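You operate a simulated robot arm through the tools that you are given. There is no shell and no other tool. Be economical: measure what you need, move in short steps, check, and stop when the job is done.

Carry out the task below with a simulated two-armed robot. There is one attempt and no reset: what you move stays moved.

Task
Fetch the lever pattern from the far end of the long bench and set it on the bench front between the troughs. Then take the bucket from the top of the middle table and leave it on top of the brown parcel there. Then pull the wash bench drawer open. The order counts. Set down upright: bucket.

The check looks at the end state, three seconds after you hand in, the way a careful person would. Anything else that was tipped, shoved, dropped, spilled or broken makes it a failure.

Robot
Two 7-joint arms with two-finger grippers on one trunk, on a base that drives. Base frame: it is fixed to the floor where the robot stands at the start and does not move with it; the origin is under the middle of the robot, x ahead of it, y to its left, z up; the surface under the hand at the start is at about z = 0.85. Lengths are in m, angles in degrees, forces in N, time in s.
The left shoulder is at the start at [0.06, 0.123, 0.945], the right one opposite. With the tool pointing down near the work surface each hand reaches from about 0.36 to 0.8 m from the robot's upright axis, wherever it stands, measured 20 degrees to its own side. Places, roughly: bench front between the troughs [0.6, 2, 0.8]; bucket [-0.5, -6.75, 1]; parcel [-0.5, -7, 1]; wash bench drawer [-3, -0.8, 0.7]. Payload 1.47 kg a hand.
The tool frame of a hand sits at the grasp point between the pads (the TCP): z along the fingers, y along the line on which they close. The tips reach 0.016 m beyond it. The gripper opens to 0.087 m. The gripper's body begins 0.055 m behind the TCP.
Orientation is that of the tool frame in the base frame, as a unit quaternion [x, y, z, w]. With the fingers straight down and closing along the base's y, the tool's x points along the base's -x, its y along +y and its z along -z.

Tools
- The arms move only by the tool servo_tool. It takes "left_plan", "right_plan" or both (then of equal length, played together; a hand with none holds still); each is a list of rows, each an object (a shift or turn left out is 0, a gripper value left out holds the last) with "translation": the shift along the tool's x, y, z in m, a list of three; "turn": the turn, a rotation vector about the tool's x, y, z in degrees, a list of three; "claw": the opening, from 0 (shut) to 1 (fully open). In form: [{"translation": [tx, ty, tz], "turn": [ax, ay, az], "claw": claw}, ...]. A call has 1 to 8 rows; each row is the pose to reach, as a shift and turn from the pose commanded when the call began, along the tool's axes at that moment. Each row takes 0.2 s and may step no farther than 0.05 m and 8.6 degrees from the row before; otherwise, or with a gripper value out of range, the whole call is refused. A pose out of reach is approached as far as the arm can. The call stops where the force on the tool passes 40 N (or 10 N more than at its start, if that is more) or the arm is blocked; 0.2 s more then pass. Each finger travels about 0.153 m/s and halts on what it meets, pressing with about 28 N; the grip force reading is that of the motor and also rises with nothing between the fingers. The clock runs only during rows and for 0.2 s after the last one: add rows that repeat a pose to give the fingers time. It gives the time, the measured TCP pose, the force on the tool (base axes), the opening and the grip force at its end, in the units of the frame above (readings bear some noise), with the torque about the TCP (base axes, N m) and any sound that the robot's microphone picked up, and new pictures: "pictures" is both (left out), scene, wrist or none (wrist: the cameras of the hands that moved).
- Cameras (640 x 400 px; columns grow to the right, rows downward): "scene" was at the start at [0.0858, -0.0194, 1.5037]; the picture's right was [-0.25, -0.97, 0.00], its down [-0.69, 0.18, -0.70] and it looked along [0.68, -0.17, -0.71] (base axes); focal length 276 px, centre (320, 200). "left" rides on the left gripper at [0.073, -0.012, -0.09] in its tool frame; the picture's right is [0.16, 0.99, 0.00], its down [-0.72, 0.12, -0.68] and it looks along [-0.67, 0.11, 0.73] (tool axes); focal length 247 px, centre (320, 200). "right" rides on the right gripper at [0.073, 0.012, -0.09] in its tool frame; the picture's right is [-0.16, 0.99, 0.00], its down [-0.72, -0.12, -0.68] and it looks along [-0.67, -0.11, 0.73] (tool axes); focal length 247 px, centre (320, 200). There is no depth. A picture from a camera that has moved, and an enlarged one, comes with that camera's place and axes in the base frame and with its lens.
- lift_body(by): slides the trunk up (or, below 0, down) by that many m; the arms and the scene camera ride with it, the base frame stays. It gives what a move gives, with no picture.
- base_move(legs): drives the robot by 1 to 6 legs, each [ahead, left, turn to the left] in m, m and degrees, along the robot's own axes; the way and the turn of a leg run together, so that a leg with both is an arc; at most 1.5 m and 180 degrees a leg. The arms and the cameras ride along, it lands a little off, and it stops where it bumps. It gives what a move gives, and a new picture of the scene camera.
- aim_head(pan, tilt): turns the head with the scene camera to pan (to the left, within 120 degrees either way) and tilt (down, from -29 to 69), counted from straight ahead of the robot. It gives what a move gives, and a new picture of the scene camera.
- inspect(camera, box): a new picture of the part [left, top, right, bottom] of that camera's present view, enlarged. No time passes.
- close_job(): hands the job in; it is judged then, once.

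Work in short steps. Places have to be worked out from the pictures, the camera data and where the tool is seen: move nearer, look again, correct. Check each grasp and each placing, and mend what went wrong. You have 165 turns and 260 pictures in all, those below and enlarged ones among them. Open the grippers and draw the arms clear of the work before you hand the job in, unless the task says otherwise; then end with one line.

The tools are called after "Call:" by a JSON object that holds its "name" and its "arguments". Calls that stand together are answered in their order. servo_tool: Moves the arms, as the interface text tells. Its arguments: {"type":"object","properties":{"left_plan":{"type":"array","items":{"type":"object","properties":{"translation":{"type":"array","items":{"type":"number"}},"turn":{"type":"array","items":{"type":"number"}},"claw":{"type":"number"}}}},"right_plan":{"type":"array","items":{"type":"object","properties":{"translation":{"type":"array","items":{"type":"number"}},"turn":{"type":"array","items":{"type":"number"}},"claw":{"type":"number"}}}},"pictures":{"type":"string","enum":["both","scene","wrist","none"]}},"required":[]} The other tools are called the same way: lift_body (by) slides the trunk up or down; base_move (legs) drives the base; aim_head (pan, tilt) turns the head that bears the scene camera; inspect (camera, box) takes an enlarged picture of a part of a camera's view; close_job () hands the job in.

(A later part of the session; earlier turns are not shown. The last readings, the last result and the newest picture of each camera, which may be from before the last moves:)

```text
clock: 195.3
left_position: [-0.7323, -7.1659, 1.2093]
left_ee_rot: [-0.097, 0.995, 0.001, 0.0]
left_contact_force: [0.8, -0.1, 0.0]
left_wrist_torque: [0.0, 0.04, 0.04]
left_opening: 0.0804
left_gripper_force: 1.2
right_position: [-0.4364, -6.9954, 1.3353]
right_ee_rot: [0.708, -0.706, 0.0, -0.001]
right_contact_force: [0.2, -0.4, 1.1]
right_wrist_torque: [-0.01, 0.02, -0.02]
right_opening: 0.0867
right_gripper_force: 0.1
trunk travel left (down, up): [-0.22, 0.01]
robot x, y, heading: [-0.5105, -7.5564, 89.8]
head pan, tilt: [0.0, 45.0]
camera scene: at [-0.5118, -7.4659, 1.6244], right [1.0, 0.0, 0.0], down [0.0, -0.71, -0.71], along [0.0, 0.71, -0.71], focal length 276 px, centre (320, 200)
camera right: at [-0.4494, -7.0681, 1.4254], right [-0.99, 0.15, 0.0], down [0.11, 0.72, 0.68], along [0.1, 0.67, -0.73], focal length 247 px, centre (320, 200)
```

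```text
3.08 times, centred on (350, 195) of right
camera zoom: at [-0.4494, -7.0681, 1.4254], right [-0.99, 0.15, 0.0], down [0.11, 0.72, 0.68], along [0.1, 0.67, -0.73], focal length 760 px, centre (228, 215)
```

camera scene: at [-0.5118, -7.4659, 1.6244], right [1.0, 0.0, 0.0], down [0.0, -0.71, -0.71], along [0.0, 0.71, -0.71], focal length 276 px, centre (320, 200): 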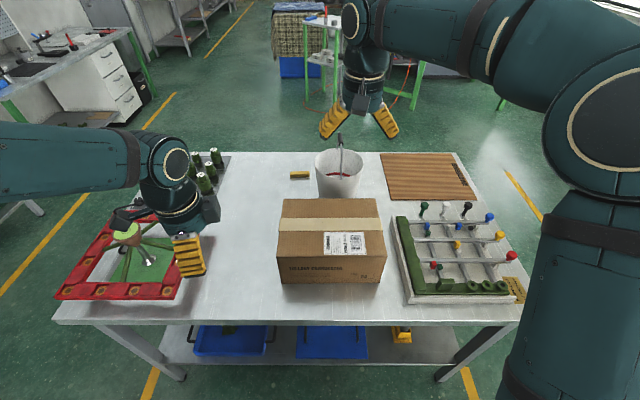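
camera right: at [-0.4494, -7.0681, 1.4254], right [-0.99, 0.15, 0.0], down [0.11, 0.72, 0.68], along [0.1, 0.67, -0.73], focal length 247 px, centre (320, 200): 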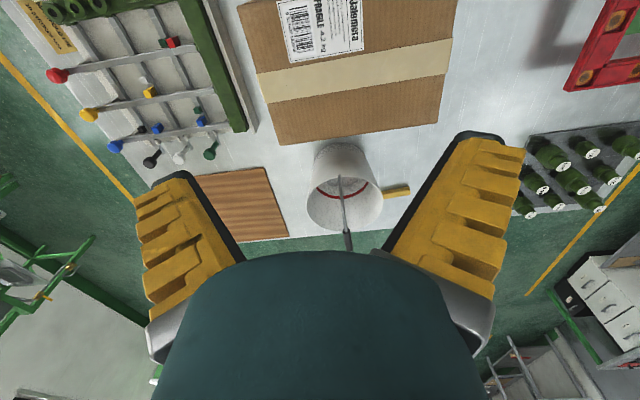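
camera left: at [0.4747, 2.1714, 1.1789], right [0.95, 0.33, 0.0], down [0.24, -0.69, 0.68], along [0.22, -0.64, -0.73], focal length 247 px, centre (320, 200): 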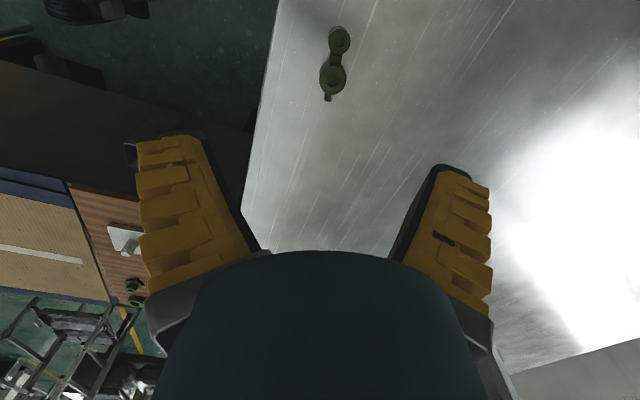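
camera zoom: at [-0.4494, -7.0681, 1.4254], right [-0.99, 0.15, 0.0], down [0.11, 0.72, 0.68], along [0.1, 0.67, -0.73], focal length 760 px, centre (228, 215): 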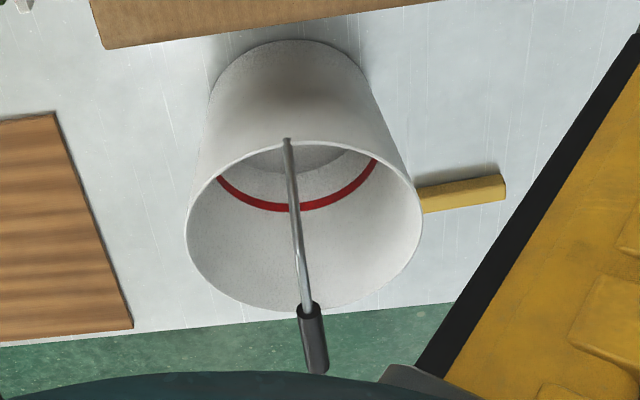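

Bucket is empty; rim centre ≈(−0.445,−6.68,1.024), bail grip ≈(−0.446,−6.69,1.133) running along y. That's far for a vertical tool, so I pitch the right hand 40° forward first.

Call:
{"name": "servo_tool", "arguments": {"right_plan": [{"turn": [0, -8, 0]}, {"turn": [0, -16, 0]}, {"turn": [0, -24, 0]}, {"turn": [0, -32, 0]}, {"turn": [0, -40, 0]}, {"turn": [0, -40, 0]}], "pictures": "wrist"}}

```text
clock: 196.7
left_position: [-0.7333, -7.1636, 1.2084]
left_ee_rot: [-0.098, 0.995, 0.0, 0.0]
left_contact_force: [0.5, -0.5, -0.2]
left_wrist_torque: [0.0, 0.0, 0.01]
left_opening: 0.0803
left_gripper_force: 1.0
right_position: [-0.4355, -6.9936, 1.3344]
right_ee_rot: [0.665, -0.663, -0.243, -0.242]
right_contact_force: [-0.1, -0.4, 0.0]
right_wrist_torque: [-0.01, -0.02, 0.03]
right_opening: 0.087
right_gripper_force: 0.1
trunk travel left (down, up): [-0.22, 0.01]
robot x, y, heading: [-0.5076, -7.554, 90.2]
head pan, tilt: [0.0, 45.0]
camera right: at [-0.4475, -7.1071, 1.3573], right [-0.99, 0.12, 0.1], down [0.12, 0.12, 0.99], along [0.1, 0.99, -0.13], focal length 247 px, centre (320, 200)
```

right: 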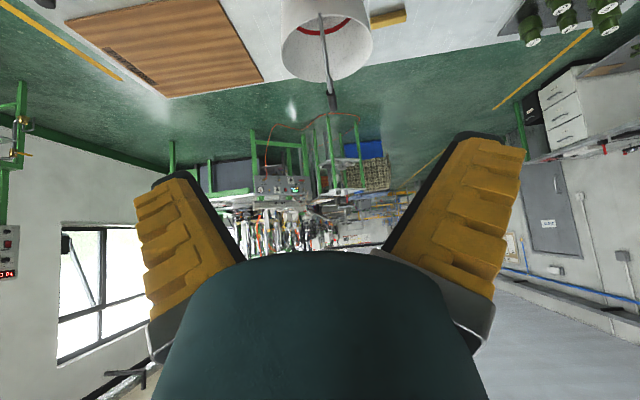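

Tool is pitched as planned. Advance most of the way toward the bail along the approach line and check.

Call:
{"name": "servo_tool", "arguments": {"right_plan": [{"translation": [-0.012, 0.002, 0.041]}, {"translation": [-0.025, 0.004, 0.082]}, {"translation": [-0.037, 0.006, 0.123]}, {"translation": [-0.05, 0.008, 0.164]}, {"translation": [-0.062, 0.01, 0.205]}, {"translation": [-0.075, 0.01, 0.246]}, {"translation": [-0.087, 0.01, 0.287]}, {"translation": [-0.087, 0.01, 0.287]}]}}

Call:
{"name": "inspect", "arguments": {"camera": "scene", "box": [280, 90, 400, 210]}}

```text
clock: 198.5
left_position: [-0.7328, -7.166, 1.2086]
left_ee_rot: [-0.098, 0.995, 0.001, -0.001]
left_contact_force: [-0.2, -0.7, -0.5]
left_wrist_torque: [0.02, -0.01, 0.01]
left_opening: 0.0804
left_gripper_force: 1.2
right_position: [-0.4462, -6.7442, 1.1757]
right_ee_rot: [0.666, -0.663, -0.243, -0.241]
right_contact_force: [-0.1, 0.2, 0.9]
right_wrist_torque: [0.03, 0.01, -0.01]
right_opening: 0.0869
right_gripper_force: 0.0
trunk travel left (down, up): [-0.22, 0.01]
robot x, y, heading: [-0.5097, -7.554, 89.9]
head pan, tilt: [0.0, 45.0]
camera scene: at [-0.5122, -7.4655, 1.6244], right [1.0, 0.0, 0.0], down [0.0, -0.71, -0.71], along [0.0, 0.71, -0.71], focal length 276 px, centre (320, 200)
camera right: at [-0.4583, -6.8573, 1.1966], right [-0.99, 0.12, 0.1], down [0.12, 0.12, 0.99], along [0.1, 0.99, -0.13], focal length 247 px, centre (320, 200)
```

scene: 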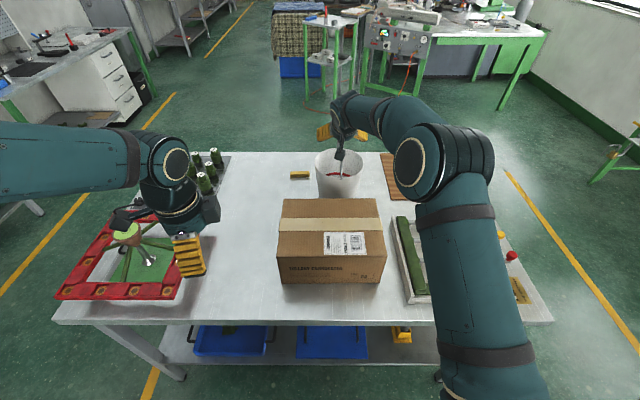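
right: 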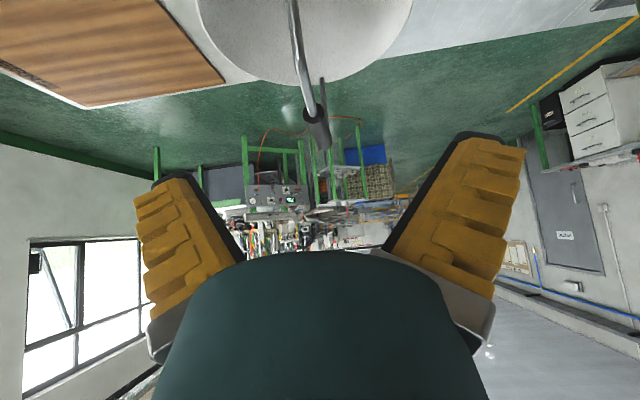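

```text
3.33 times, centred on (340, 150) of scene
camera zoom: at [-0.5122, -7.4655, 1.6244], right [1.0, 0.0, 0.0], down [0.0, -0.71, -0.71], along [0.0, 0.71, -0.71], focal length 920 px, centre (253, 367)
```

zoom: 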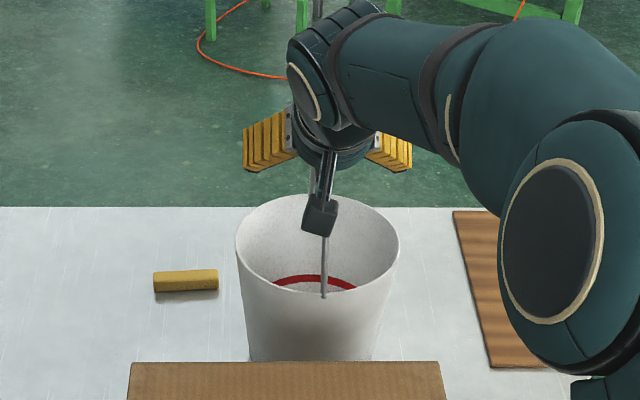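

Bail grip lies between the fingers, at about (−0.448,−6.69,1.13). Final approach, then close.

Call:
{"name": "servo_tool", "arguments": {"right_plan": [{"translation": [-0.005, 0.001, 0.025]}, {"translation": [-0.01, 0.001, 0.05]}, {"translation": [-0.013, 0.001, 0.071]}, {"translation": [-0.013, 0.001, 0.071]}], "pictures": "wrist"}}

Call:
{"name": "servo_tool", "arguments": {"right_plan": [{"claw": 0.4}, {"claw": 0.0}, {"claw": 0.0}, {"claw": 0.0}, {"claw": 0.0}], "pictures": "both"}}

```text
clock: 199.5
left_position: [-0.7329, -7.1648, 1.2081]
left_ee_rot: [-0.097, 0.995, 0.001, -0.001]
left_contact_force: [0.7, 0.6, -0.2]
left_wrist_torque: [0.05, 0.02, 0.01]
left_opening: 0.0803
left_gripper_force: 1.4
right_position: [-0.4477, -6.6882, 1.1251]
right_ee_rot: [0.666, -0.663, -0.243, -0.241]
right_contact_force: [-0.4, 0.1, -0.6]
right_wrist_torque: [-0.01, 0.02, 0.0]
right_opening: 0.087
right_gripper_force: 0.0
trunk travel left (down, up): [-0.22, 0.01]
robot x, y, heading: [-0.5127, -7.5558, 90.1]
head pan, tilt: [0.0, 45.0]
camera right: at [-0.4595, -6.8013, 1.1484], right [-0.99, 0.12, 0.1], down [0.12, 0.12, 0.99], along [0.1, 0.99, -0.13], focal length 247 px, centre (320, 200)
```

right: 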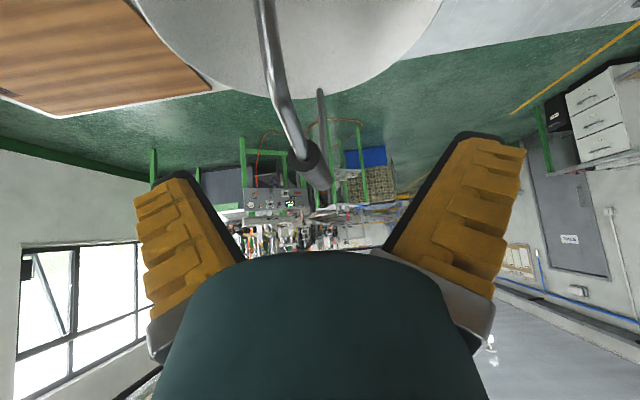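

```text
clock: 200.7
left_position: [-0.732, -7.1658, 1.2091]
left_ee_rot: [-0.097, 0.995, 0.001, 0.0]
left_contact_force: [-0.2, 0.2, -0.5]
left_wrist_torque: [-0.05, -0.02, 0.01]
left_opening: 0.0801
left_gripper_force: 1.3
right_position: [-0.4473, -6.6885, 1.1273]
right_ee_rot: [0.666, -0.663, -0.243, -0.242]
right_contact_force: [2.8, -1.1, 5.0]
right_wrist_torque: [0.37, -0.01, -0.08]
right_opening: 0.0067
right_gripper_force: 28.2
trunk travel left (down, up): [-0.22, 0.01]
robot x, y, heading: [-0.5073, -7.5564, 90.1]
head pan, tilt: [0.0, 45.0]
camera scene: at [-0.5119, -7.4653, 1.6244], right [1.0, 0.0, 0.0], down [0.0, -0.71, -0.71], along [0.0, 0.71, -0.71], focal length 276 px, centre (320, 200)
camera right: at [-0.4593, -6.8013, 1.1491], right [-0.99, 0.12, 0.1], down [0.12, 0.12, 0.99], along [0.1, 0.99, -0.13], focal length 247 px, centre (320, 200)
```

scene: 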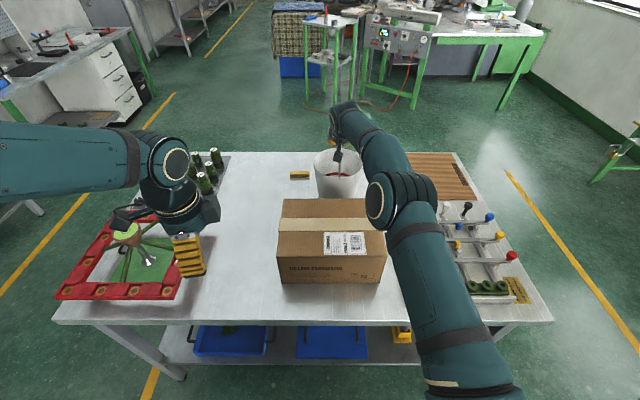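
right: 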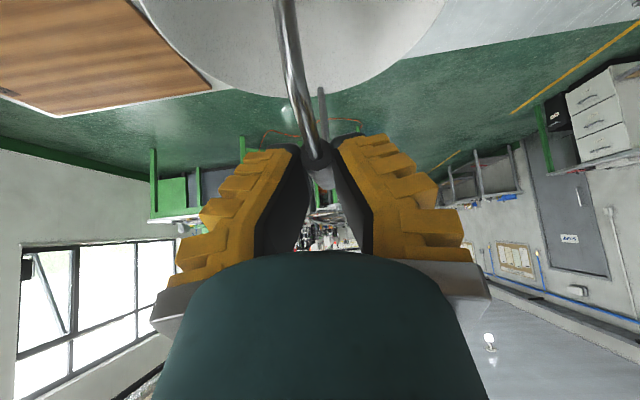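

Closed at 6.7 mm; check whether the wire/grip is truly between the pads.

Call:
{"name": "inspect", "arguments": {"camera": "right", "box": [240, 90, 400, 260]}}

Call:
{"name": "inspect", "arguments": {"camera": "scene", "box": [300, 90, 390, 210]}}

```text
2.35 times, centred on (320, 175) of right
camera zoom: at [-0.4593, -6.8013, 1.1491], right [-0.99, 0.12, 0.1], down [0.12, 0.12, 0.99], along [0.1, 0.99, -0.13], focal length 581 px, centre (320, 259)
```

zoom: 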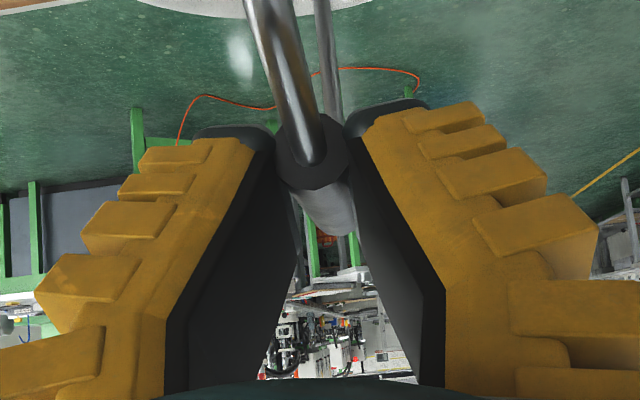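

```text
3.33 times, centred on (345, 150) of scene
camera zoom: at [-0.5119, -7.4653, 1.6244], right [1.0, 0.0, 0.0], down [0.0, -0.71, -0.71], along [0.0, 0.71, -0.71], focal length 920 px, centre (237, 367)
```

zoom: 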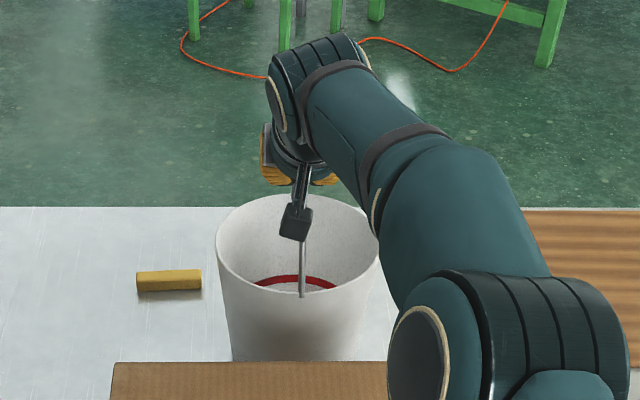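

The black grip is squarely between the pads. Lift straight up 4 cm as a test.

Call:
{"name": "servo_tool", "arguments": {"right_plan": [{"translation": [-0.0064, 0, -0.0077]}, {"translation": [-0.0129, 0, -0.0153]}, {"translation": [-0.0193, 0, -0.023]}, {"translation": [-0.0257, 0, -0.0306]}, {"translation": [-0.0257, 0, -0.0306]}, {"translation": [-0.0257, 0, -0.0306]}]}}

Call:
{"name": "inspect", "arguments": {"camera": "scene", "box": [300, 90, 390, 210]}}

```text
clock: 202.1
left_position: [-0.7335, -7.1635, 1.2082]
left_ee_rot: [-0.097, 0.995, 0.0, 0.0]
left_contact_force: [-0.3, 0.8, 1.0]
left_wrist_torque: [-0.01, -0.02, 0.04]
left_opening: 0.0805
left_gripper_force: 0.7
right_position: [-0.4471, -6.6882, 1.1655]
right_ee_rot: [0.665, -0.663, -0.242, -0.242]
right_contact_force: [-0.6, 0.1, -3.4]
right_wrist_torque: [-0.09, 0.01, 0.0]
right_opening: 0.0059
right_gripper_force: 28.2
trunk travel left (down, up): [-0.22, 0.01]
robot x, y, heading: [-0.5092, -7.5543, 90.2]
head pan, tilt: [0.0, 45.0]
camera scene: at [-0.5122, -7.464, 1.6242], right [1.0, 0.0, 0.0], down [0.0, -0.71, -0.71], along [0.0, 0.71, -0.71], focal length 276 px, centre (320, 200)
camera right: at [-0.4594, -6.8008, 1.1876], right [-0.99, 0.12, 0.1], down [0.12, 0.12, 0.99], along [0.1, 0.99, -0.13], focal length 247 px, centre (320, 200)
```

scene: 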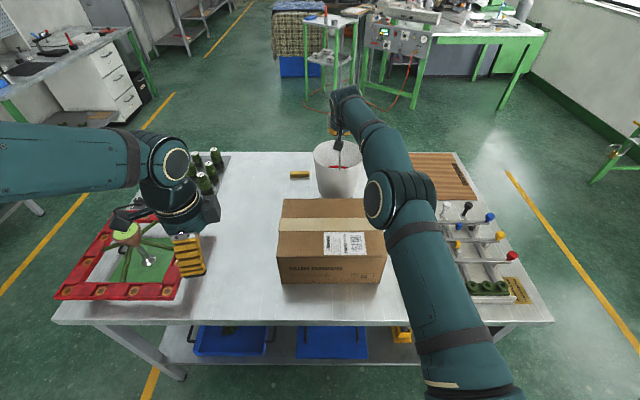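
right: 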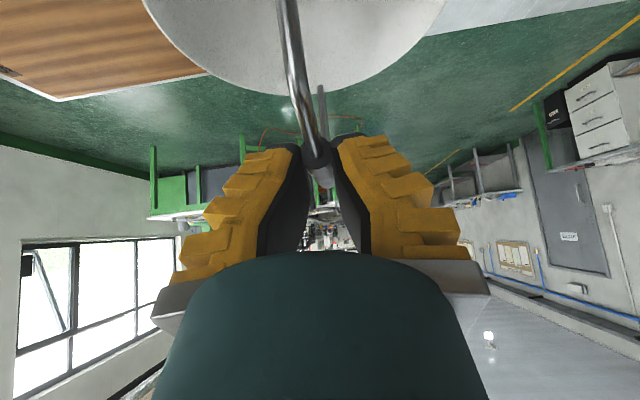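

```text
3.33 times, centred on (345, 150) of scene
camera zoom: at [-0.5122, -7.464, 1.6242], right [1.0, 0.0, 0.0], down [0.0, -0.71, -0.71], along [0.0, 0.71, -0.71], focal length 920 px, centre (237, 367)
```

zoom: 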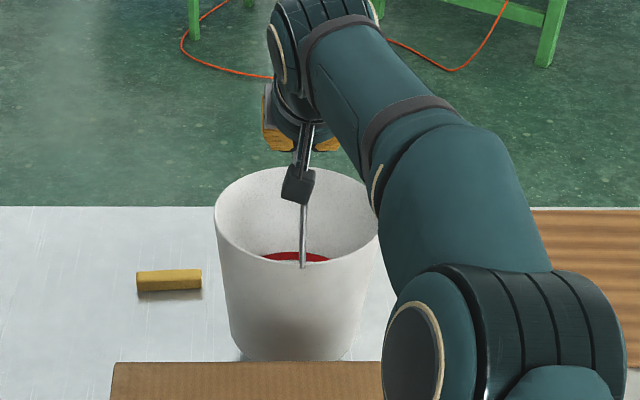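

Bucket is hanging upright. Raise it 0.16 m more, drawing slightly back.

Call:
{"name": "servo_tool", "arguments": {"right_plan": [{"translation": [-0.019, 0, -0.0225]}, {"translation": [-0.036, 0, -0.0435]}, {"translation": [-0.046, 0, -0.075]}, {"translation": [-0.055, 0, -0.11]}, {"translation": [-0.065, 0, -0.14]}, {"translation": [-0.065, 0, -0.155]}, {"translation": [-0.065, 0, -0.155]}], "pictures": "scene"}}

```text
clock: 203.7
left_position: [-0.733, -7.1642, 1.2081]
left_ee_rot: [-0.097, 0.995, 0.0, 0.0]
left_contact_force: [0.2, -1.3, 0.4]
left_wrist_torque: [-0.02, 0.05, -0.01]
left_opening: 0.0804
left_gripper_force: 1.3
right_position: [-0.4471, -6.7355, 1.3275]
right_ee_rot: [0.666, -0.663, -0.242, -0.242]
right_contact_force: [-0.2, 0.2, -0.2]
right_wrist_torque: [-0.05, -0.02, 0.0]
right_opening: 0.0
right_gripper_force: 28.1
right hand out of reach, approached as far as the arm can: row 2
trunk travel left (down, up): [-0.22, 0.01]
robot x, y, heading: [-0.5103, -7.5533, 90.4]
head pan, tilt: [0.0, 45.0]
camera scene: at [-0.5124, -7.4637, 1.6242], right [1.0, 0.0, 0.0], down [0.0, -0.71, -0.71], along [0.0, 0.71, -0.71], focal length 276 px, centre (320, 200)
```

scene: 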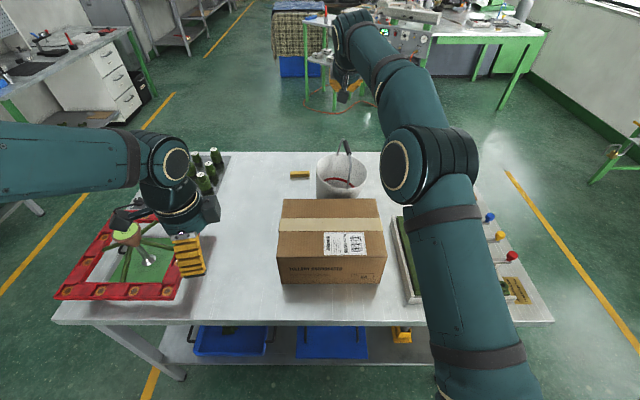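

The grip slipped out and the bucket dropped back on the table. Check its state.

Call:
{"name": "inspect", "arguments": {"camera": "scene", "box": [280, 120, 400, 220]}}

Call:
{"name": "servo_tool", "arguments": {"right_plan": [{"translation": [0.03, 0, -0.03], "claw": 0.5}, {"translation": [0.06, 0, -0.06], "claw": 1}, {"translation": [0.08, 0, -0.08], "claw": 1}], "pictures": "wrist"}}

```text
4.00 times, centred on (340, 170) of scene
camera zoom: at [-0.5124, -7.4637, 1.6242], right [1.0, 0.0, 0.0], down [0.0, -0.71, -0.71], along [0.0, 0.71, -0.71], focal length 1104 px, centre (240, 320)
```

zoom: 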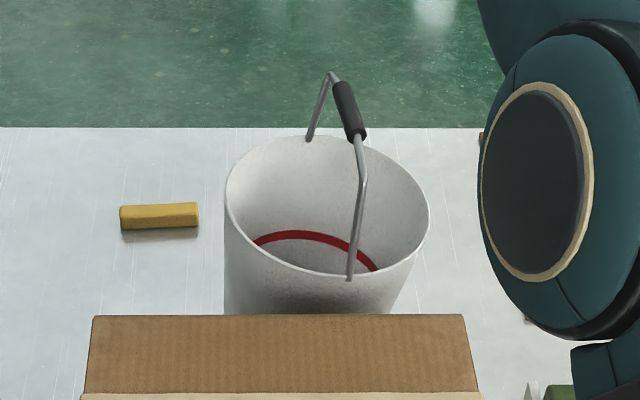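

```text
clock: 204.5
left_position: [-0.7328, -7.1659, 1.2092]
left_ee_rot: [-0.098, 0.995, 0.001, 0.0]
left_contact_force: [0.0, 0.2, 1.0]
left_wrist_torque: [0.0, -0.02, -0.01]
left_opening: 0.0802
left_gripper_force: 1.2
right_position: [-0.4476, -6.8519, 1.336]
right_ee_rot: [0.666, -0.663, -0.243, -0.241]
right_contact_force: [0.4, -0.6, 0.7]
right_wrist_torque: [-0.02, -0.02, 0.01]
right_opening: 0.087
right_gripper_force: 0.0
trunk travel left (down, up): [-0.22, 0.01]
robot x, y, heading: [-0.5082, -7.5591, 90.1]
head pan, tilt: [0.0, 45.0]
camera right: at [-0.4597, -6.965, 1.3578], right [-0.99, 0.12, 0.1], down [0.12, 0.12, 0.99], along [0.1, 0.99, -0.13], focal length 247 px, centre (320, 200)
```

right: 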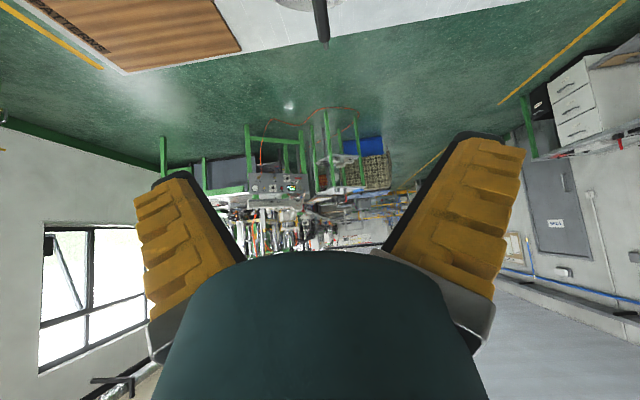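

The bucket stands upright again (shifted slightly: centre ≈(−0.437,−6.72), bail yawed ≈8°). The pads only held the tip of the grip; I'll pitch more (60°), yaw to match, and grip deeper. First reposition and look.

Call:
{"name": "servo_tool", "arguments": {"right_plan": [{"translation": [0.03, 0, 0.03], "turn": [-1.9, -6.7, -2.3]}, {"translation": [0.06, 0, 0.06], "turn": [-3.9, -13.3, -4.6]}, {"translation": [0.085, 0, 0.1], "turn": [-5.8, -20, -6.9]}, {"translation": [0.085, 0, 0.1], "turn": [-5.8, -20, -6.9]}], "pictures": "both"}}

Call:
{"name": "inspect", "arguments": {"camera": "right", "box": [240, 0, 400, 130]}}

Call:
{"name": "inspect", "arguments": {"camera": "scene", "box": [290, 120, 390, 210]}}

```text
clock: 205.5
left_position: [-0.7326, -7.1663, 1.2091]
left_ee_rot: [-0.097, 0.995, 0.0, 0.0]
left_contact_force: [0.0, -0.5, -0.5]
left_wrist_torque: [0.06, 0.02, 0.02]
left_opening: 0.0805
left_gripper_force: 1.4
right_position: [-0.4492, -6.8519, 1.203]
right_ee_rot: [0.663, -0.557, -0.373, -0.334]
right_contact_force: [0.1, -0.2, 0.2]
right_wrist_torque: [0.0, 0.03, 0.01]
right_opening: 0.0872
right_gripper_force: 0.0
trunk travel left (down, up): [-0.22, 0.01]
robot x, y, heading: [-0.509, -7.5565, 90.1]
head pan, tilt: [0.0, 45.0]
camera scene: at [-0.5114, -7.4658, 1.6244], right [1.0, 0.0, 0.0], down [0.0, -0.71, -0.71], along [0.0, 0.71, -0.71], focal length 276 px, centre (320, 200)
camera right: at [-0.443, -6.9664, 1.1852], right [-0.99, -0.08, 0.11], down [0.12, -0.21, 0.97], along [-0.05, 0.97, 0.22], focal length 247 px, centre (320, 200)
```

scene: 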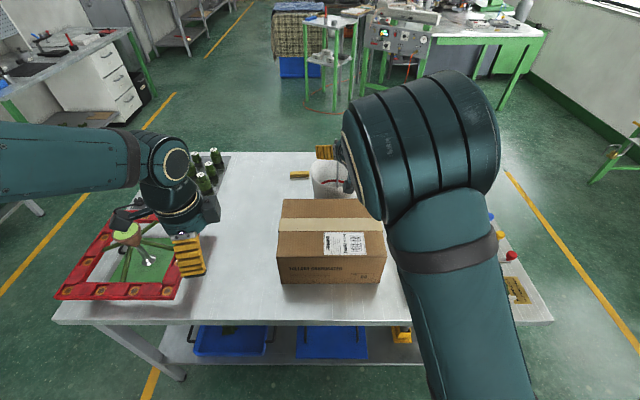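
right: 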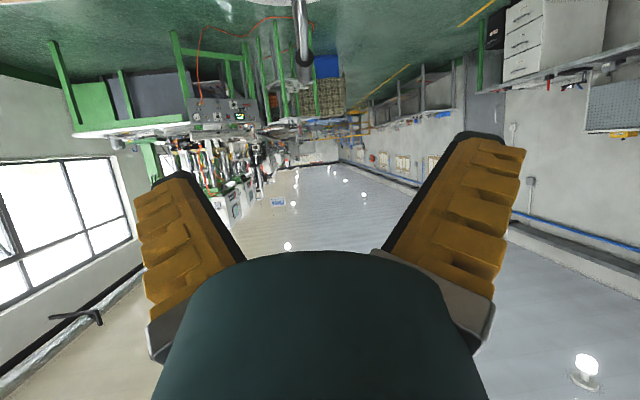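

```text
3.08 times, centred on (320, 65) of right
camera zoom: at [-0.443, -6.9664, 1.1852], right [-0.99, -0.08, 0.11], down [0.12, -0.21, 0.97], along [-0.05, 0.97, 0.22], focal length 760 px, centre (320, 615)
```

zoom: 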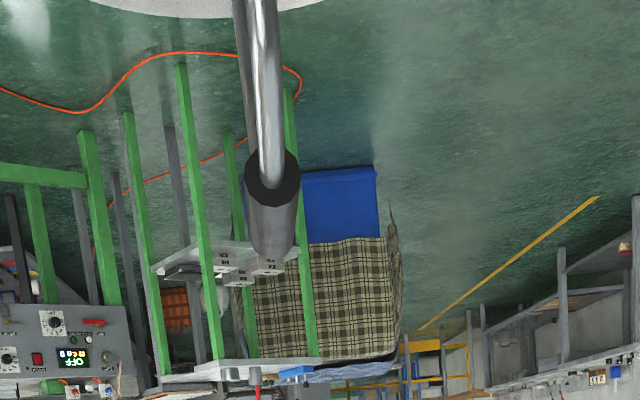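

```text
4.44 times, centred on (340, 165) of scene
camera zoom: at [-0.5114, -7.4658, 1.6244], right [1.0, 0.0, 0.0], down [0.0, -0.71, -0.71], along [0.0, 0.71, -0.71], focal length 1227 px, centre (231, 356)
```

zoom: 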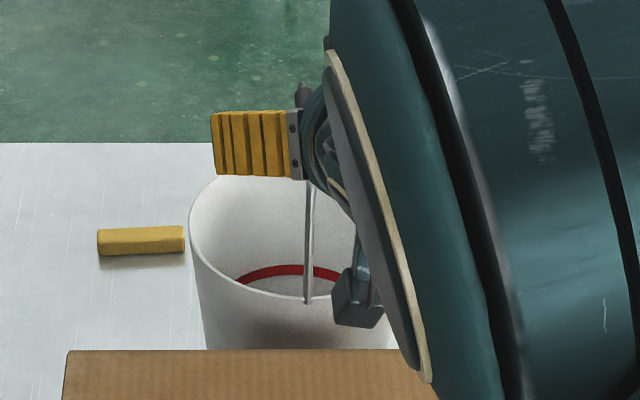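

The bucket has settled (it was still rocking in the earlier frame): bail now runs straight along y at x≈−0.453, grip near end ≈(−6.77, z 1.12). Undo the yaw and edge closer for a second sightline.

Call:
{"name": "servo_tool", "arguments": {"right_plan": [{"translation": [0.003, -0.0015, 0.03], "turn": [3.9, 0.1, 2.25]}, {"translation": [0.0055, -0.003, 0.061], "turn": [7.8, 0.24, 4.5]}, {"translation": [0.0055, -0.003, 0.061], "turn": [7.8, 0.24, 4.5]}], "pictures": "wrist"}}

Call:
{"name": "inspect", "arguments": {"camera": "right", "box": [240, 0, 400, 130]}}

```text
clock: 206.3
left_position: [-0.7327, -7.1645, 1.2083]
left_ee_rot: [-0.097, 0.995, 0.001, -0.001]
left_contact_force: [0.2, -0.8, -0.3]
left_wrist_torque: [0.03, 0.0, 0.01]
left_opening: 0.08
left_gripper_force: 1.2
right_position: [-0.4548, -6.8007, 1.169]
right_ee_rot: [0.617, -0.608, -0.345, -0.361]
right_contact_force: [-0.6, -0.5, 0.3]
right_wrist_torque: [0.01, -0.03, 0.02]
right_opening: 0.087
right_gripper_force: 0.0
trunk travel left (down, up): [-0.22, 0.01]
robot x, y, heading: [-0.5132, -7.559, 90.6]
head pan, tilt: [0.0, 45.0]
camera right: at [-0.4658, -6.9142, 1.1512], right [-0.99, 0.08, 0.11], down [0.09, -0.23, 0.97], along [0.1, 0.97, 0.22], focal length 247 px, centre (320, 200)
```

right: 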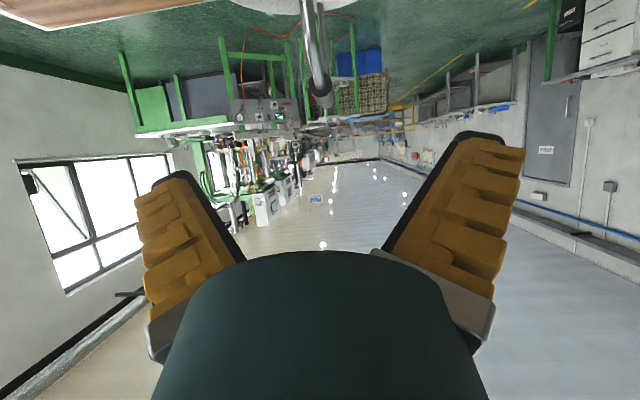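

```text
3.08 times, centred on (320, 65) of right
camera zoom: at [-0.4658, -6.9142, 1.1512], right [-0.99, 0.08, 0.11], down [0.09, -0.23, 0.97], along [0.1, 0.97, 0.22], focal length 760 px, centre (320, 615)
```

zoom: 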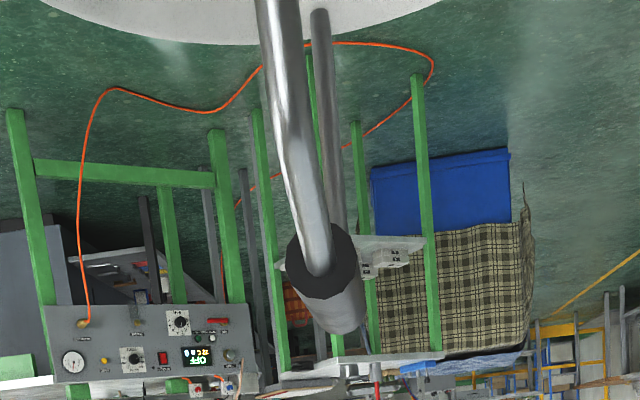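

Triangulated grip: near end (−0.455,−6.746,1.115), axis height ≈1.118, centre y≈−6.72 — lower than I aimed before. Advance so the TCP is on it, then close.

Call:
{"name": "servo_tool", "arguments": {"right_plan": [{"translation": [0.002, 0.0, 0.033]}, {"translation": [0.004, 0.0, 0.066]}, {"translation": [0.0056, 0.0, 0.098]}, {"translation": [0.0056, 0.0, 0.098]}], "pictures": "none"}}

Call:
{"name": "inspect", "arguments": {"camera": "right", "box": [220, 60, 420, 260]}}

```text
clock: 207.3
left_position: [-0.733, -7.1655, 1.2089]
left_ee_rot: [-0.097, 0.995, 0.001, 0.0]
left_contact_force: [0.3, -0.4, 0.3]
left_wrist_torque: [0.03, 0.02, 0.02]
left_opening: 0.0803
left_gripper_force: 1.4
right_position: [-0.4533, -6.7183, 1.1161]
right_ee_rot: [0.617, -0.607, -0.346, -0.361]
right_contact_force: [0.0, 0.0, 1.6]
right_wrist_torque: [0.0, -0.02, 0.04]
right_opening: 0.087
right_gripper_force: 0.0
trunk travel left (down, up): [-0.22, 0.01]
robot x, y, heading: [-0.5118, -7.5591, 90.1]
head pan, tilt: [0.0, 45.0]
```

```text
2.00 times, centred on (320, 160) of right
camera zoom: at [-0.4651, -6.8323, 1.0975], right [-0.99, 0.08, 0.11], down [0.09, -0.23, 0.97], along [0.1, 0.97, 0.22], focal length 494 px, centre (320, 280)
```

zoom: 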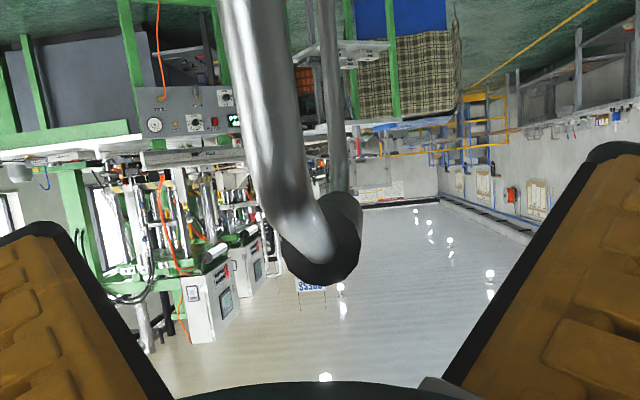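

Grip end sits at z≈1.111, well inside the finger span. Nudge 5 mm deeper and close.

Call:
{"name": "servo_tool", "arguments": {"right_plan": [{"translation": [0.002, 0.0, 0.005]}, {"translation": [0.002, 0.0, 0.005], "claw": 0.5}, {"translation": [0.002, 0.0, 0.005], "claw": 0.0}, {"translation": [0.002, 0.0, 0.005], "claw": 0.0}, {"translation": [0.002, 0.0, 0.005], "claw": 0.0}, {"translation": [0.002, 0.0, 0.005], "claw": 0.0}], "pictures": "none"}}

Call:
{"name": "inspect", "arguments": {"camera": "right", "box": [220, 60, 420, 260]}}

```text
clock: 208.7
left_position: [-0.7323, -7.1649, 1.2093]
left_ee_rot: [-0.097, 0.995, 0.001, 0.0]
left_contact_force: [-0.3, -0.3, -0.5]
left_wrist_torque: [0.0, 0.01, 0.02]
left_opening: 0.0801
left_gripper_force: 1.2
right_position: [-0.4527, -6.7149, 1.1113]
right_ee_rot: [0.618, -0.607, -0.345, -0.362]
right_contact_force: [-2.1, 0.2, 4.9]
right_wrist_torque: [0.55, 0.04, 0.08]
right_opening: 0.0077
right_gripper_force: 27.7
trunk travel left (down, up): [-0.22, 0.01]
robot x, y, heading: [-0.5124, -7.5591, 90.1]
head pan, tilt: [0.0, 45.0]
```

```text
2.00 times, centred on (320, 160) of right
camera zoom: at [-0.4643, -6.8283, 1.0933], right [-0.99, 0.08, 0.11], down [0.09, -0.23, 0.97], along [0.1, 0.97, 0.22], focal length 494 px, centre (320, 280)
```

zoom: 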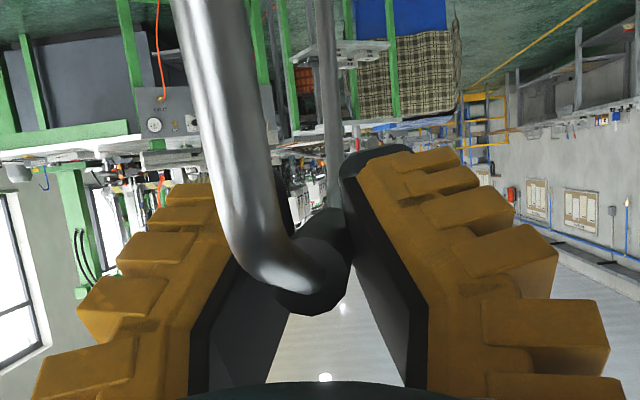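

Opening 7.7 mm, likely gripping the rod's diameter this time. Lift only 2 cm and hold, watching the opening.

Call:
{"name": "servo_tool", "arguments": {"right_plan": [{"translation": [-0.0043, 0, -0.0025]}, {"translation": [-0.0087, 0, -0.005]}, {"translation": [-0.013, 0, -0.0075]}, {"translation": [-0.0173, 0, -0.01]}, {"translation": [-0.0173, 0, -0.01]}, {"translation": [-0.0173, 0, -0.01]}, {"translation": [-0.0173, 0, -0.01]}], "pictures": "scene"}}

Call:
{"name": "inspect", "arguments": {"camera": "right", "box": [220, 60, 420, 260]}}

```text
clock: 210.3
left_position: [-0.7325, -7.1639, 1.2097]
left_ee_rot: [-0.097, 0.995, 0.0, 0.0]
left_contact_force: [0.4, 0.6, 0.3]
left_wrist_torque: [-0.01, -0.01, -0.01]
left_opening: 0.0802
left_gripper_force: 1.5
right_position: [-0.451, -6.7153, 1.1316]
right_ee_rot: [0.617, -0.607, -0.345, -0.362]
right_contact_force: [0.1, 0.9, -4.5]
right_wrist_torque: [-0.04, 0.0, 0.02]
right_opening: 0.0061
right_gripper_force: 28.4
trunk travel left (down, up): [-0.22, 0.01]
robot x, y, heading: [-0.5122, -7.5536, 90.0]
head pan, tilt: [0.0, 45.0]
camera scene: at [-0.5122, -7.4638, 1.6242], right [1.0, 0.0, 0.0], down [0.0, -0.71, -0.71], along [0.0, 0.71, -0.71], focal length 276 px, centre (320, 200)
```

scene: 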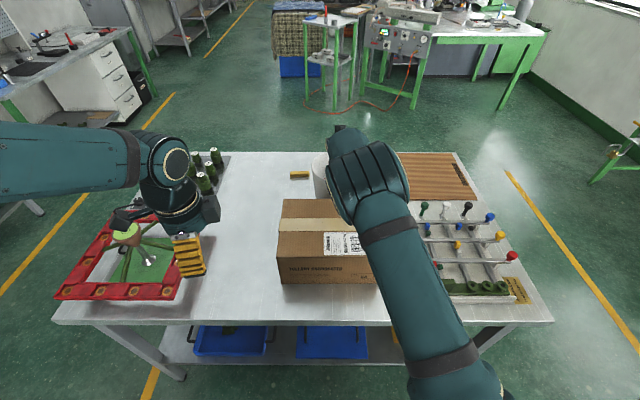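

```text
2.00 times, centred on (320, 160) of right
camera zoom: at [-0.4633, -6.8291, 1.1132], right [-0.99, 0.08, 0.11], down [0.09, -0.23, 0.97], along [0.1, 0.97, 0.22], focal length 494 px, centre (320, 280)
```

zoom: 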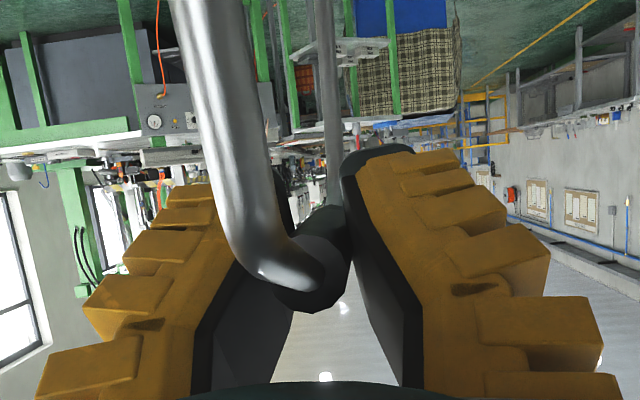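

Readings of opening run ~8 mm under real size (as with the lever), so the grip is good and no slip is visible. Raise slowly this time: 12 cm in small steps, drifting 3 cm back.

Call:
{"name": "servo_tool", "arguments": {"right_plan": [{"translation": [-0.0111, 0, -0.0107]}, {"translation": [-0.0222, 0, -0.0215]}, {"translation": [-0.0333, 0, -0.0322]}, {"translation": [-0.0445, 0, -0.043]}, {"translation": [-0.0556, 0, -0.0537]}, {"translation": [-0.0667, 0, -0.0645]}, {"translation": [-0.0779, 0, -0.0752]}, {"translation": [-0.089, 0, -0.086]}], "pictures": "scene"}}

Call:
{"name": "inspect", "arguments": {"camera": "right", "box": [220, 60, 420, 260]}}

```text
clock: 212.1
left_position: [-0.732, -7.1637, 1.2081]
left_ee_rot: [-0.097, 0.995, 0.001, 0.001]
left_contact_force: [-0.1, 0.6, -0.2]
left_wrist_torque: [0.01, 0.02, 0.01]
left_opening: 0.0801
left_gripper_force: 2.0
right_position: [-0.4529, -6.7468, 1.2515]
right_ee_rot: [0.617, -0.607, -0.345, -0.362]
right_contact_force: [0.0, -0.4, -2.3]
right_wrist_torque: [0.01, 0.0, 0.0]
right_opening: 0.006
right_gripper_force: 28.5
trunk travel left (down, up): [-0.22, 0.01]
robot x, y, heading: [-0.5071, -7.5576, 90.0]
head pan, tilt: [0.0, 45.0]
camera scene: at [-0.512, -7.4644, 1.6243], right [1.0, 0.0, 0.0], down [0.0, -0.71, -0.71], along [0.0, 0.71, -0.71], focal length 276 px, centre (320, 200)
```

scene: 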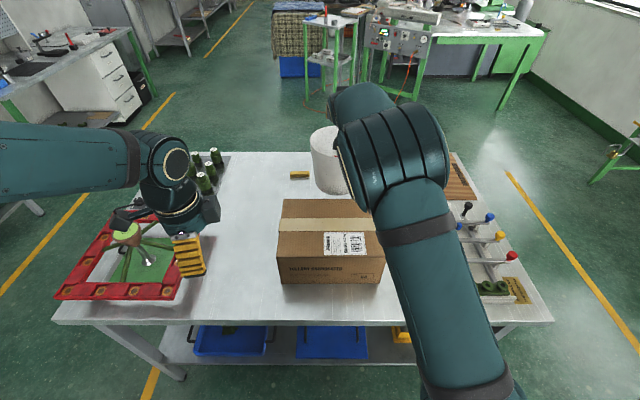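

```text
2.00 times, centred on (320, 160) of right
camera zoom: at [-0.4649, -6.8597, 1.2346], right [-0.99, 0.08, 0.11], down [0.09, -0.23, 0.97], along [0.1, 0.97, 0.22], focal length 494 px, centre (320, 280)
```

zoom: 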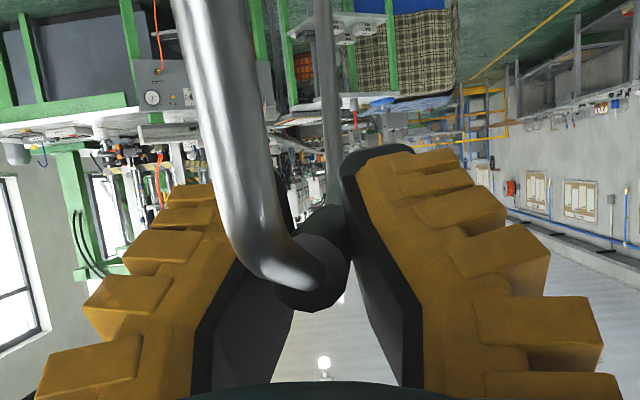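

Holding steady. Raise 6 cm more, then start moving back over the parcel slowly.

Call:
{"name": "servo_tool", "arguments": {"right_plan": [{"translation": [-0.0117, 0, -0.0097]}, {"translation": [-0.0235, 0, -0.0193]}, {"translation": [-0.0352, 0, -0.029]}, {"translation": [-0.047, 0, -0.0387]}, {"translation": [-0.047, 0, -0.0387]}, {"translation": [-0.042, 0.004, -0.048]}, {"translation": [-0.034, 0.008, -0.062]}, {"translation": [-0.026, 0.012, -0.076]}], "pictures": "scene"}}

```text
clock: 213.9
left_position: [-0.7332, -7.1654, 1.2097]
left_ee_rot: [-0.098, 0.995, 0.0, -0.001]
left_contact_force: [-0.4, 0.5, 0.2]
left_wrist_torque: [-0.03, -0.04, -0.04]
left_opening: 0.0803
left_gripper_force: 1.0
right_position: [-0.4676, -6.7986, 1.3097]
right_ee_rot: [0.617, -0.608, -0.344, -0.362]
right_contact_force: [0.0, 0.8, -3.9]
right_wrist_torque: [-0.04, -0.02, 0.03]
right_opening: 0.0058
right_gripper_force: 28.0
trunk travel left (down, up): [-0.22, 0.01]
robot x, y, heading: [-0.5093, -7.5561, 90.1]
head pan, tilt: [0.0, 45.0]
camera scene: at [-0.5124, -7.4646, 1.6243], right [1.0, 0.0, 0.0], down [0.0, -0.71, -0.71], along [0.0, 0.71, -0.71], focal length 276 px, centre (320, 200)
```

scene: 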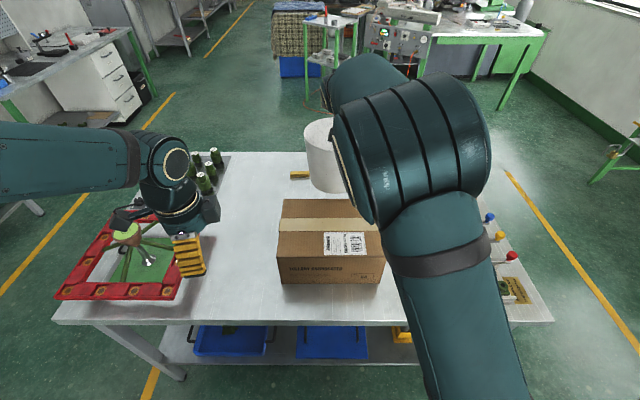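

Bottom is ~4 cm above the parcel top. Continue back to y≈−6.97 slowly.

Call:
{"name": "servo_tool", "arguments": {"right_plan": [{"translation": [0.0107, 0.0017, -0.0185]}, {"translation": [0.0214, 0.0034, -0.037]}, {"translation": [0.032, 0.005, -0.0555]}, {"translation": [0.0427, 0.0067, -0.074]}, {"translation": [0.0534, 0.0084, -0.0925]}, {"translation": [0.0641, 0.01, -0.111]}, {"translation": [0.0748, 0.0117, -0.1295]}, {"translation": [0.0855, 0.0134, -0.148]}], "pictures": "both"}}

Call:
{"name": "inspect", "arguments": {"camera": "scene", "box": [240, 110, 400, 290]}}

```text
clock: 215.7
left_position: [-0.7322, -7.1643, 1.2088]
left_ee_rot: [-0.097, 0.995, 0.001, -0.001]
left_contact_force: [-0.5, 0.1, 0.1]
left_wrist_torque: [0.03, 0.03, -0.01]
left_opening: 0.0805
left_gripper_force: 1.0
right_position: [-0.4817, -6.9714, 1.3124]
right_ee_rot: [0.617, -0.608, -0.345, -0.361]
right_contact_force: [0.8, -0.1, -4.1]
right_wrist_torque: [-0.06, -0.01, 0.0]
right_opening: 0.0059
right_gripper_force: 28.2
trunk travel left (down, up): [-0.22, 0.01]
robot x, y, heading: [-0.5097, -7.5567, 90.2]
head pan, tilt: [0.0, 45.0]
camera scene: at [-0.512, -7.465, 1.6243], right [1.0, 0.0, 0.0], down [0.0, -0.71, -0.71], along [0.0, 0.71, -0.71], focal length 276 px, centre (320, 200)
camera right: at [-0.4935, -7.084, 1.2929], right [-0.99, 0.08, 0.11], down [0.09, -0.23, 0.97], along [0.1, 0.97, 0.22], focal length 247 px, centre (320, 200)
```

scene: 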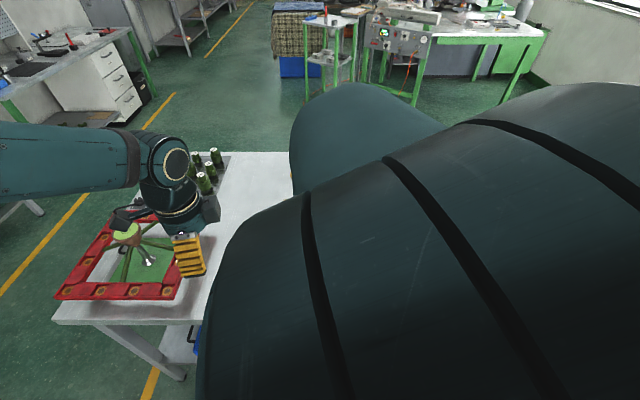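
right: 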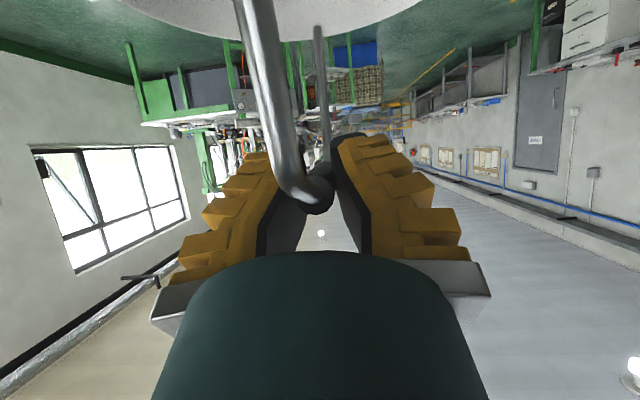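

```text
2.22 times, centred on (320, 200) of scene
camera zoom: at [-0.512, -7.465, 1.6243], right [1.0, 0.0, 0.0], down [0.0, -0.71, -0.71], along [0.0, 0.71, -0.71], focal length 614 px, centre (320, 200)
```

zoom: 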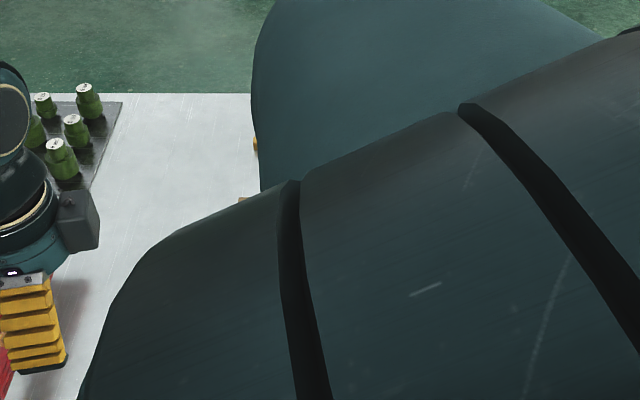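

The arm blocks the head view; the left wrist camera faces the parcel, so use it.

Call:
{"name": "inspect", "arguments": {"camera": "left", "box": [0, 0, 640, 400]}}

```text
1.00 times, centred on (320, 200) of left (not enlarged: the box is as wide or as high as the picture)
camera zoom: at [-0.8022, -7.1918, 1.2987], right [-0.35, 0.94, 0.0], down [0.69, 0.25, 0.68], along [0.64, 0.24, -0.73], focal length 247 px, centre (320, 200)
```

zoom: 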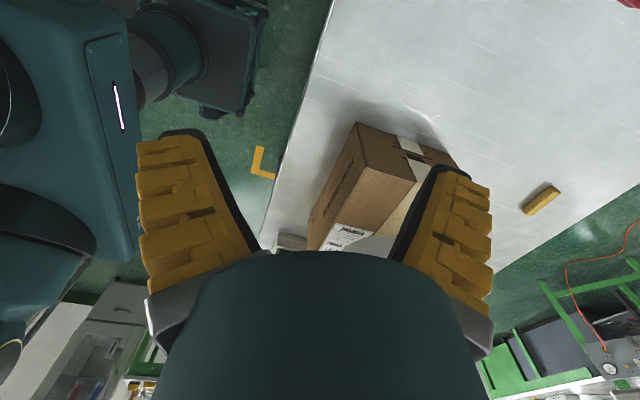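

Pitch the left hand so its camera looks more level at the parcel and bucket.

Call:
{"name": "servo_tool", "arguments": {"left_plan": [{"translation": [0.02, 0, 0], "turn": [0, -8, 0]}, {"translation": [0.04, 0, 0], "turn": [0, -16, 0]}, {"translation": [0.06, 0, 0], "turn": [0, -24, 0]}, {"translation": [0.08, 0, 0], "turn": [0, -32, 0]}, {"translation": [0.1, 0, 0], "turn": [0, -36, 0]}], "pictures": "wrist"}}

```text
clock: 216.9
left_position: [-0.8305, -7.183, 1.2105]
left_ee_rot: [-0.093, 0.946, 0.031, 0.308]
left_contact_force: [0.2, 0.7, 0.2]
left_wrist_torque: [-0.03, -0.01, 0.01]
left_opening: 0.0801
left_gripper_force: 1.4
right_position: [-0.4824, -6.9695, 1.3111]
right_ee_rot: [0.617, -0.608, -0.345, -0.362]
right_contact_force: [-1.1, 0.2, -3.9]
right_wrist_torque: [-0.03, 0.02, -0.02]
right_opening: 0.006
right_gripper_force: 27.8
trunk travel left (down, up): [-0.22, 0.01]
robot x, y, heading: [-0.5069, -7.5568, 90.0]
head pan, tilt: [0.0, 45.0]
camera left: at [-0.9386, -7.2175, 1.2395], right [-0.32, 0.94, -0.09], down [0.16, 0.15, 0.98], along [0.94, 0.3, -0.2], focal length 247 px, centre (320, 200)
```

left: 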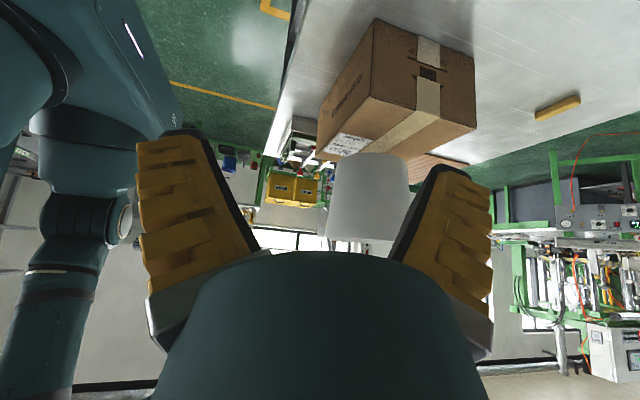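

Clear view: bucket hangs level, centred over the parcel. Lower 3.4 cm slowly.

Call:
{"name": "servo_tool", "arguments": {"right_plan": [{"translation": [0.007, 0, 0.004]}, {"translation": [0.014, 0, 0.008]}, {"translation": [0.021, 0, 0.012]}, {"translation": [0.026, 0, 0.015]}, {"translation": [0.0295, 0, 0.017]}, {"translation": [0.0295, 0, 0.017]}], "pictures": "none"}}

Call:
{"name": "inspect", "arguments": {"camera": "left", "box": [260, 50, 500, 250]}}

```text
clock: 218.3
left_position: [-0.8308, -7.1841, 1.2092]
left_ee_rot: [-0.092, 0.947, 0.03, 0.307]
left_contact_force: [-0.6, 0.3, 0.7]
left_wrist_torque: [0.0, 0.03, -0.03]
left_opening: 0.0803
left_gripper_force: 1.3
right_position: [-0.4802, -6.9687, 1.2762]
right_ee_rot: [0.617, -0.607, -0.346, -0.362]
right_contact_force: [0.1, 0.5, -3.5]
right_wrist_torque: [0.0, 0.03, 0.01]
right_opening: 0.006
right_gripper_force: 28.0
trunk travel left (down, up): [-0.22, 0.01]
robot x, y, heading: [-0.5099, -7.5593, 90.2]
head pan, tilt: [0.0, 45.0]
```

```text
2.00 times, centred on (380, 150) of left
camera zoom: at [-0.938, -7.2175, 1.2399], right [-0.32, 0.94, -0.09], down [0.16, 0.15, 0.98], along [0.94, 0.29, -0.2], focal length 494 px, centre (200, 300)
```

zoom: 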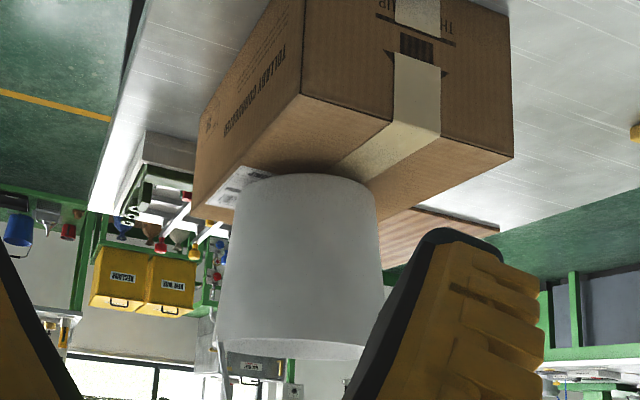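

Still hanging by a few mm with its shadow closing. Lower in small steps until the weight comes off.

Call:
{"name": "servo_tool", "arguments": {"right_plan": [{"translation": [0.0026, 0, 0.0015]}, {"translation": [0.0043, 0, 0.0025]}, {"translation": [0.006, 0, 0.0035]}, {"translation": [0.006, 0, 0.0035]}], "pictures": "none"}}

```text
clock: 219.3
left_position: [-0.8306, -7.1835, 1.2096]
left_ee_rot: [-0.092, 0.947, 0.029, 0.308]
left_contact_force: [1.0, 0.6, 0.6]
left_wrist_torque: [0.05, 0.01, 0.03]
left_opening: 0.0804
left_gripper_force: 1.0
right_position: [-0.4793, -6.969, 1.2694]
right_ee_rot: [0.618, -0.607, -0.345, -0.361]
right_contact_force: [-0.4, -0.7, -3.5]
right_wrist_torque: [-0.03, -0.05, 0.01]
right_opening: 0.0059
right_gripper_force: 28.1
trunk travel left (down, up): [-0.22, 0.01]
robot x, y, heading: [-0.5074, -7.5582, 90.4]
head pan, tilt: [0.0, 45.0]
```

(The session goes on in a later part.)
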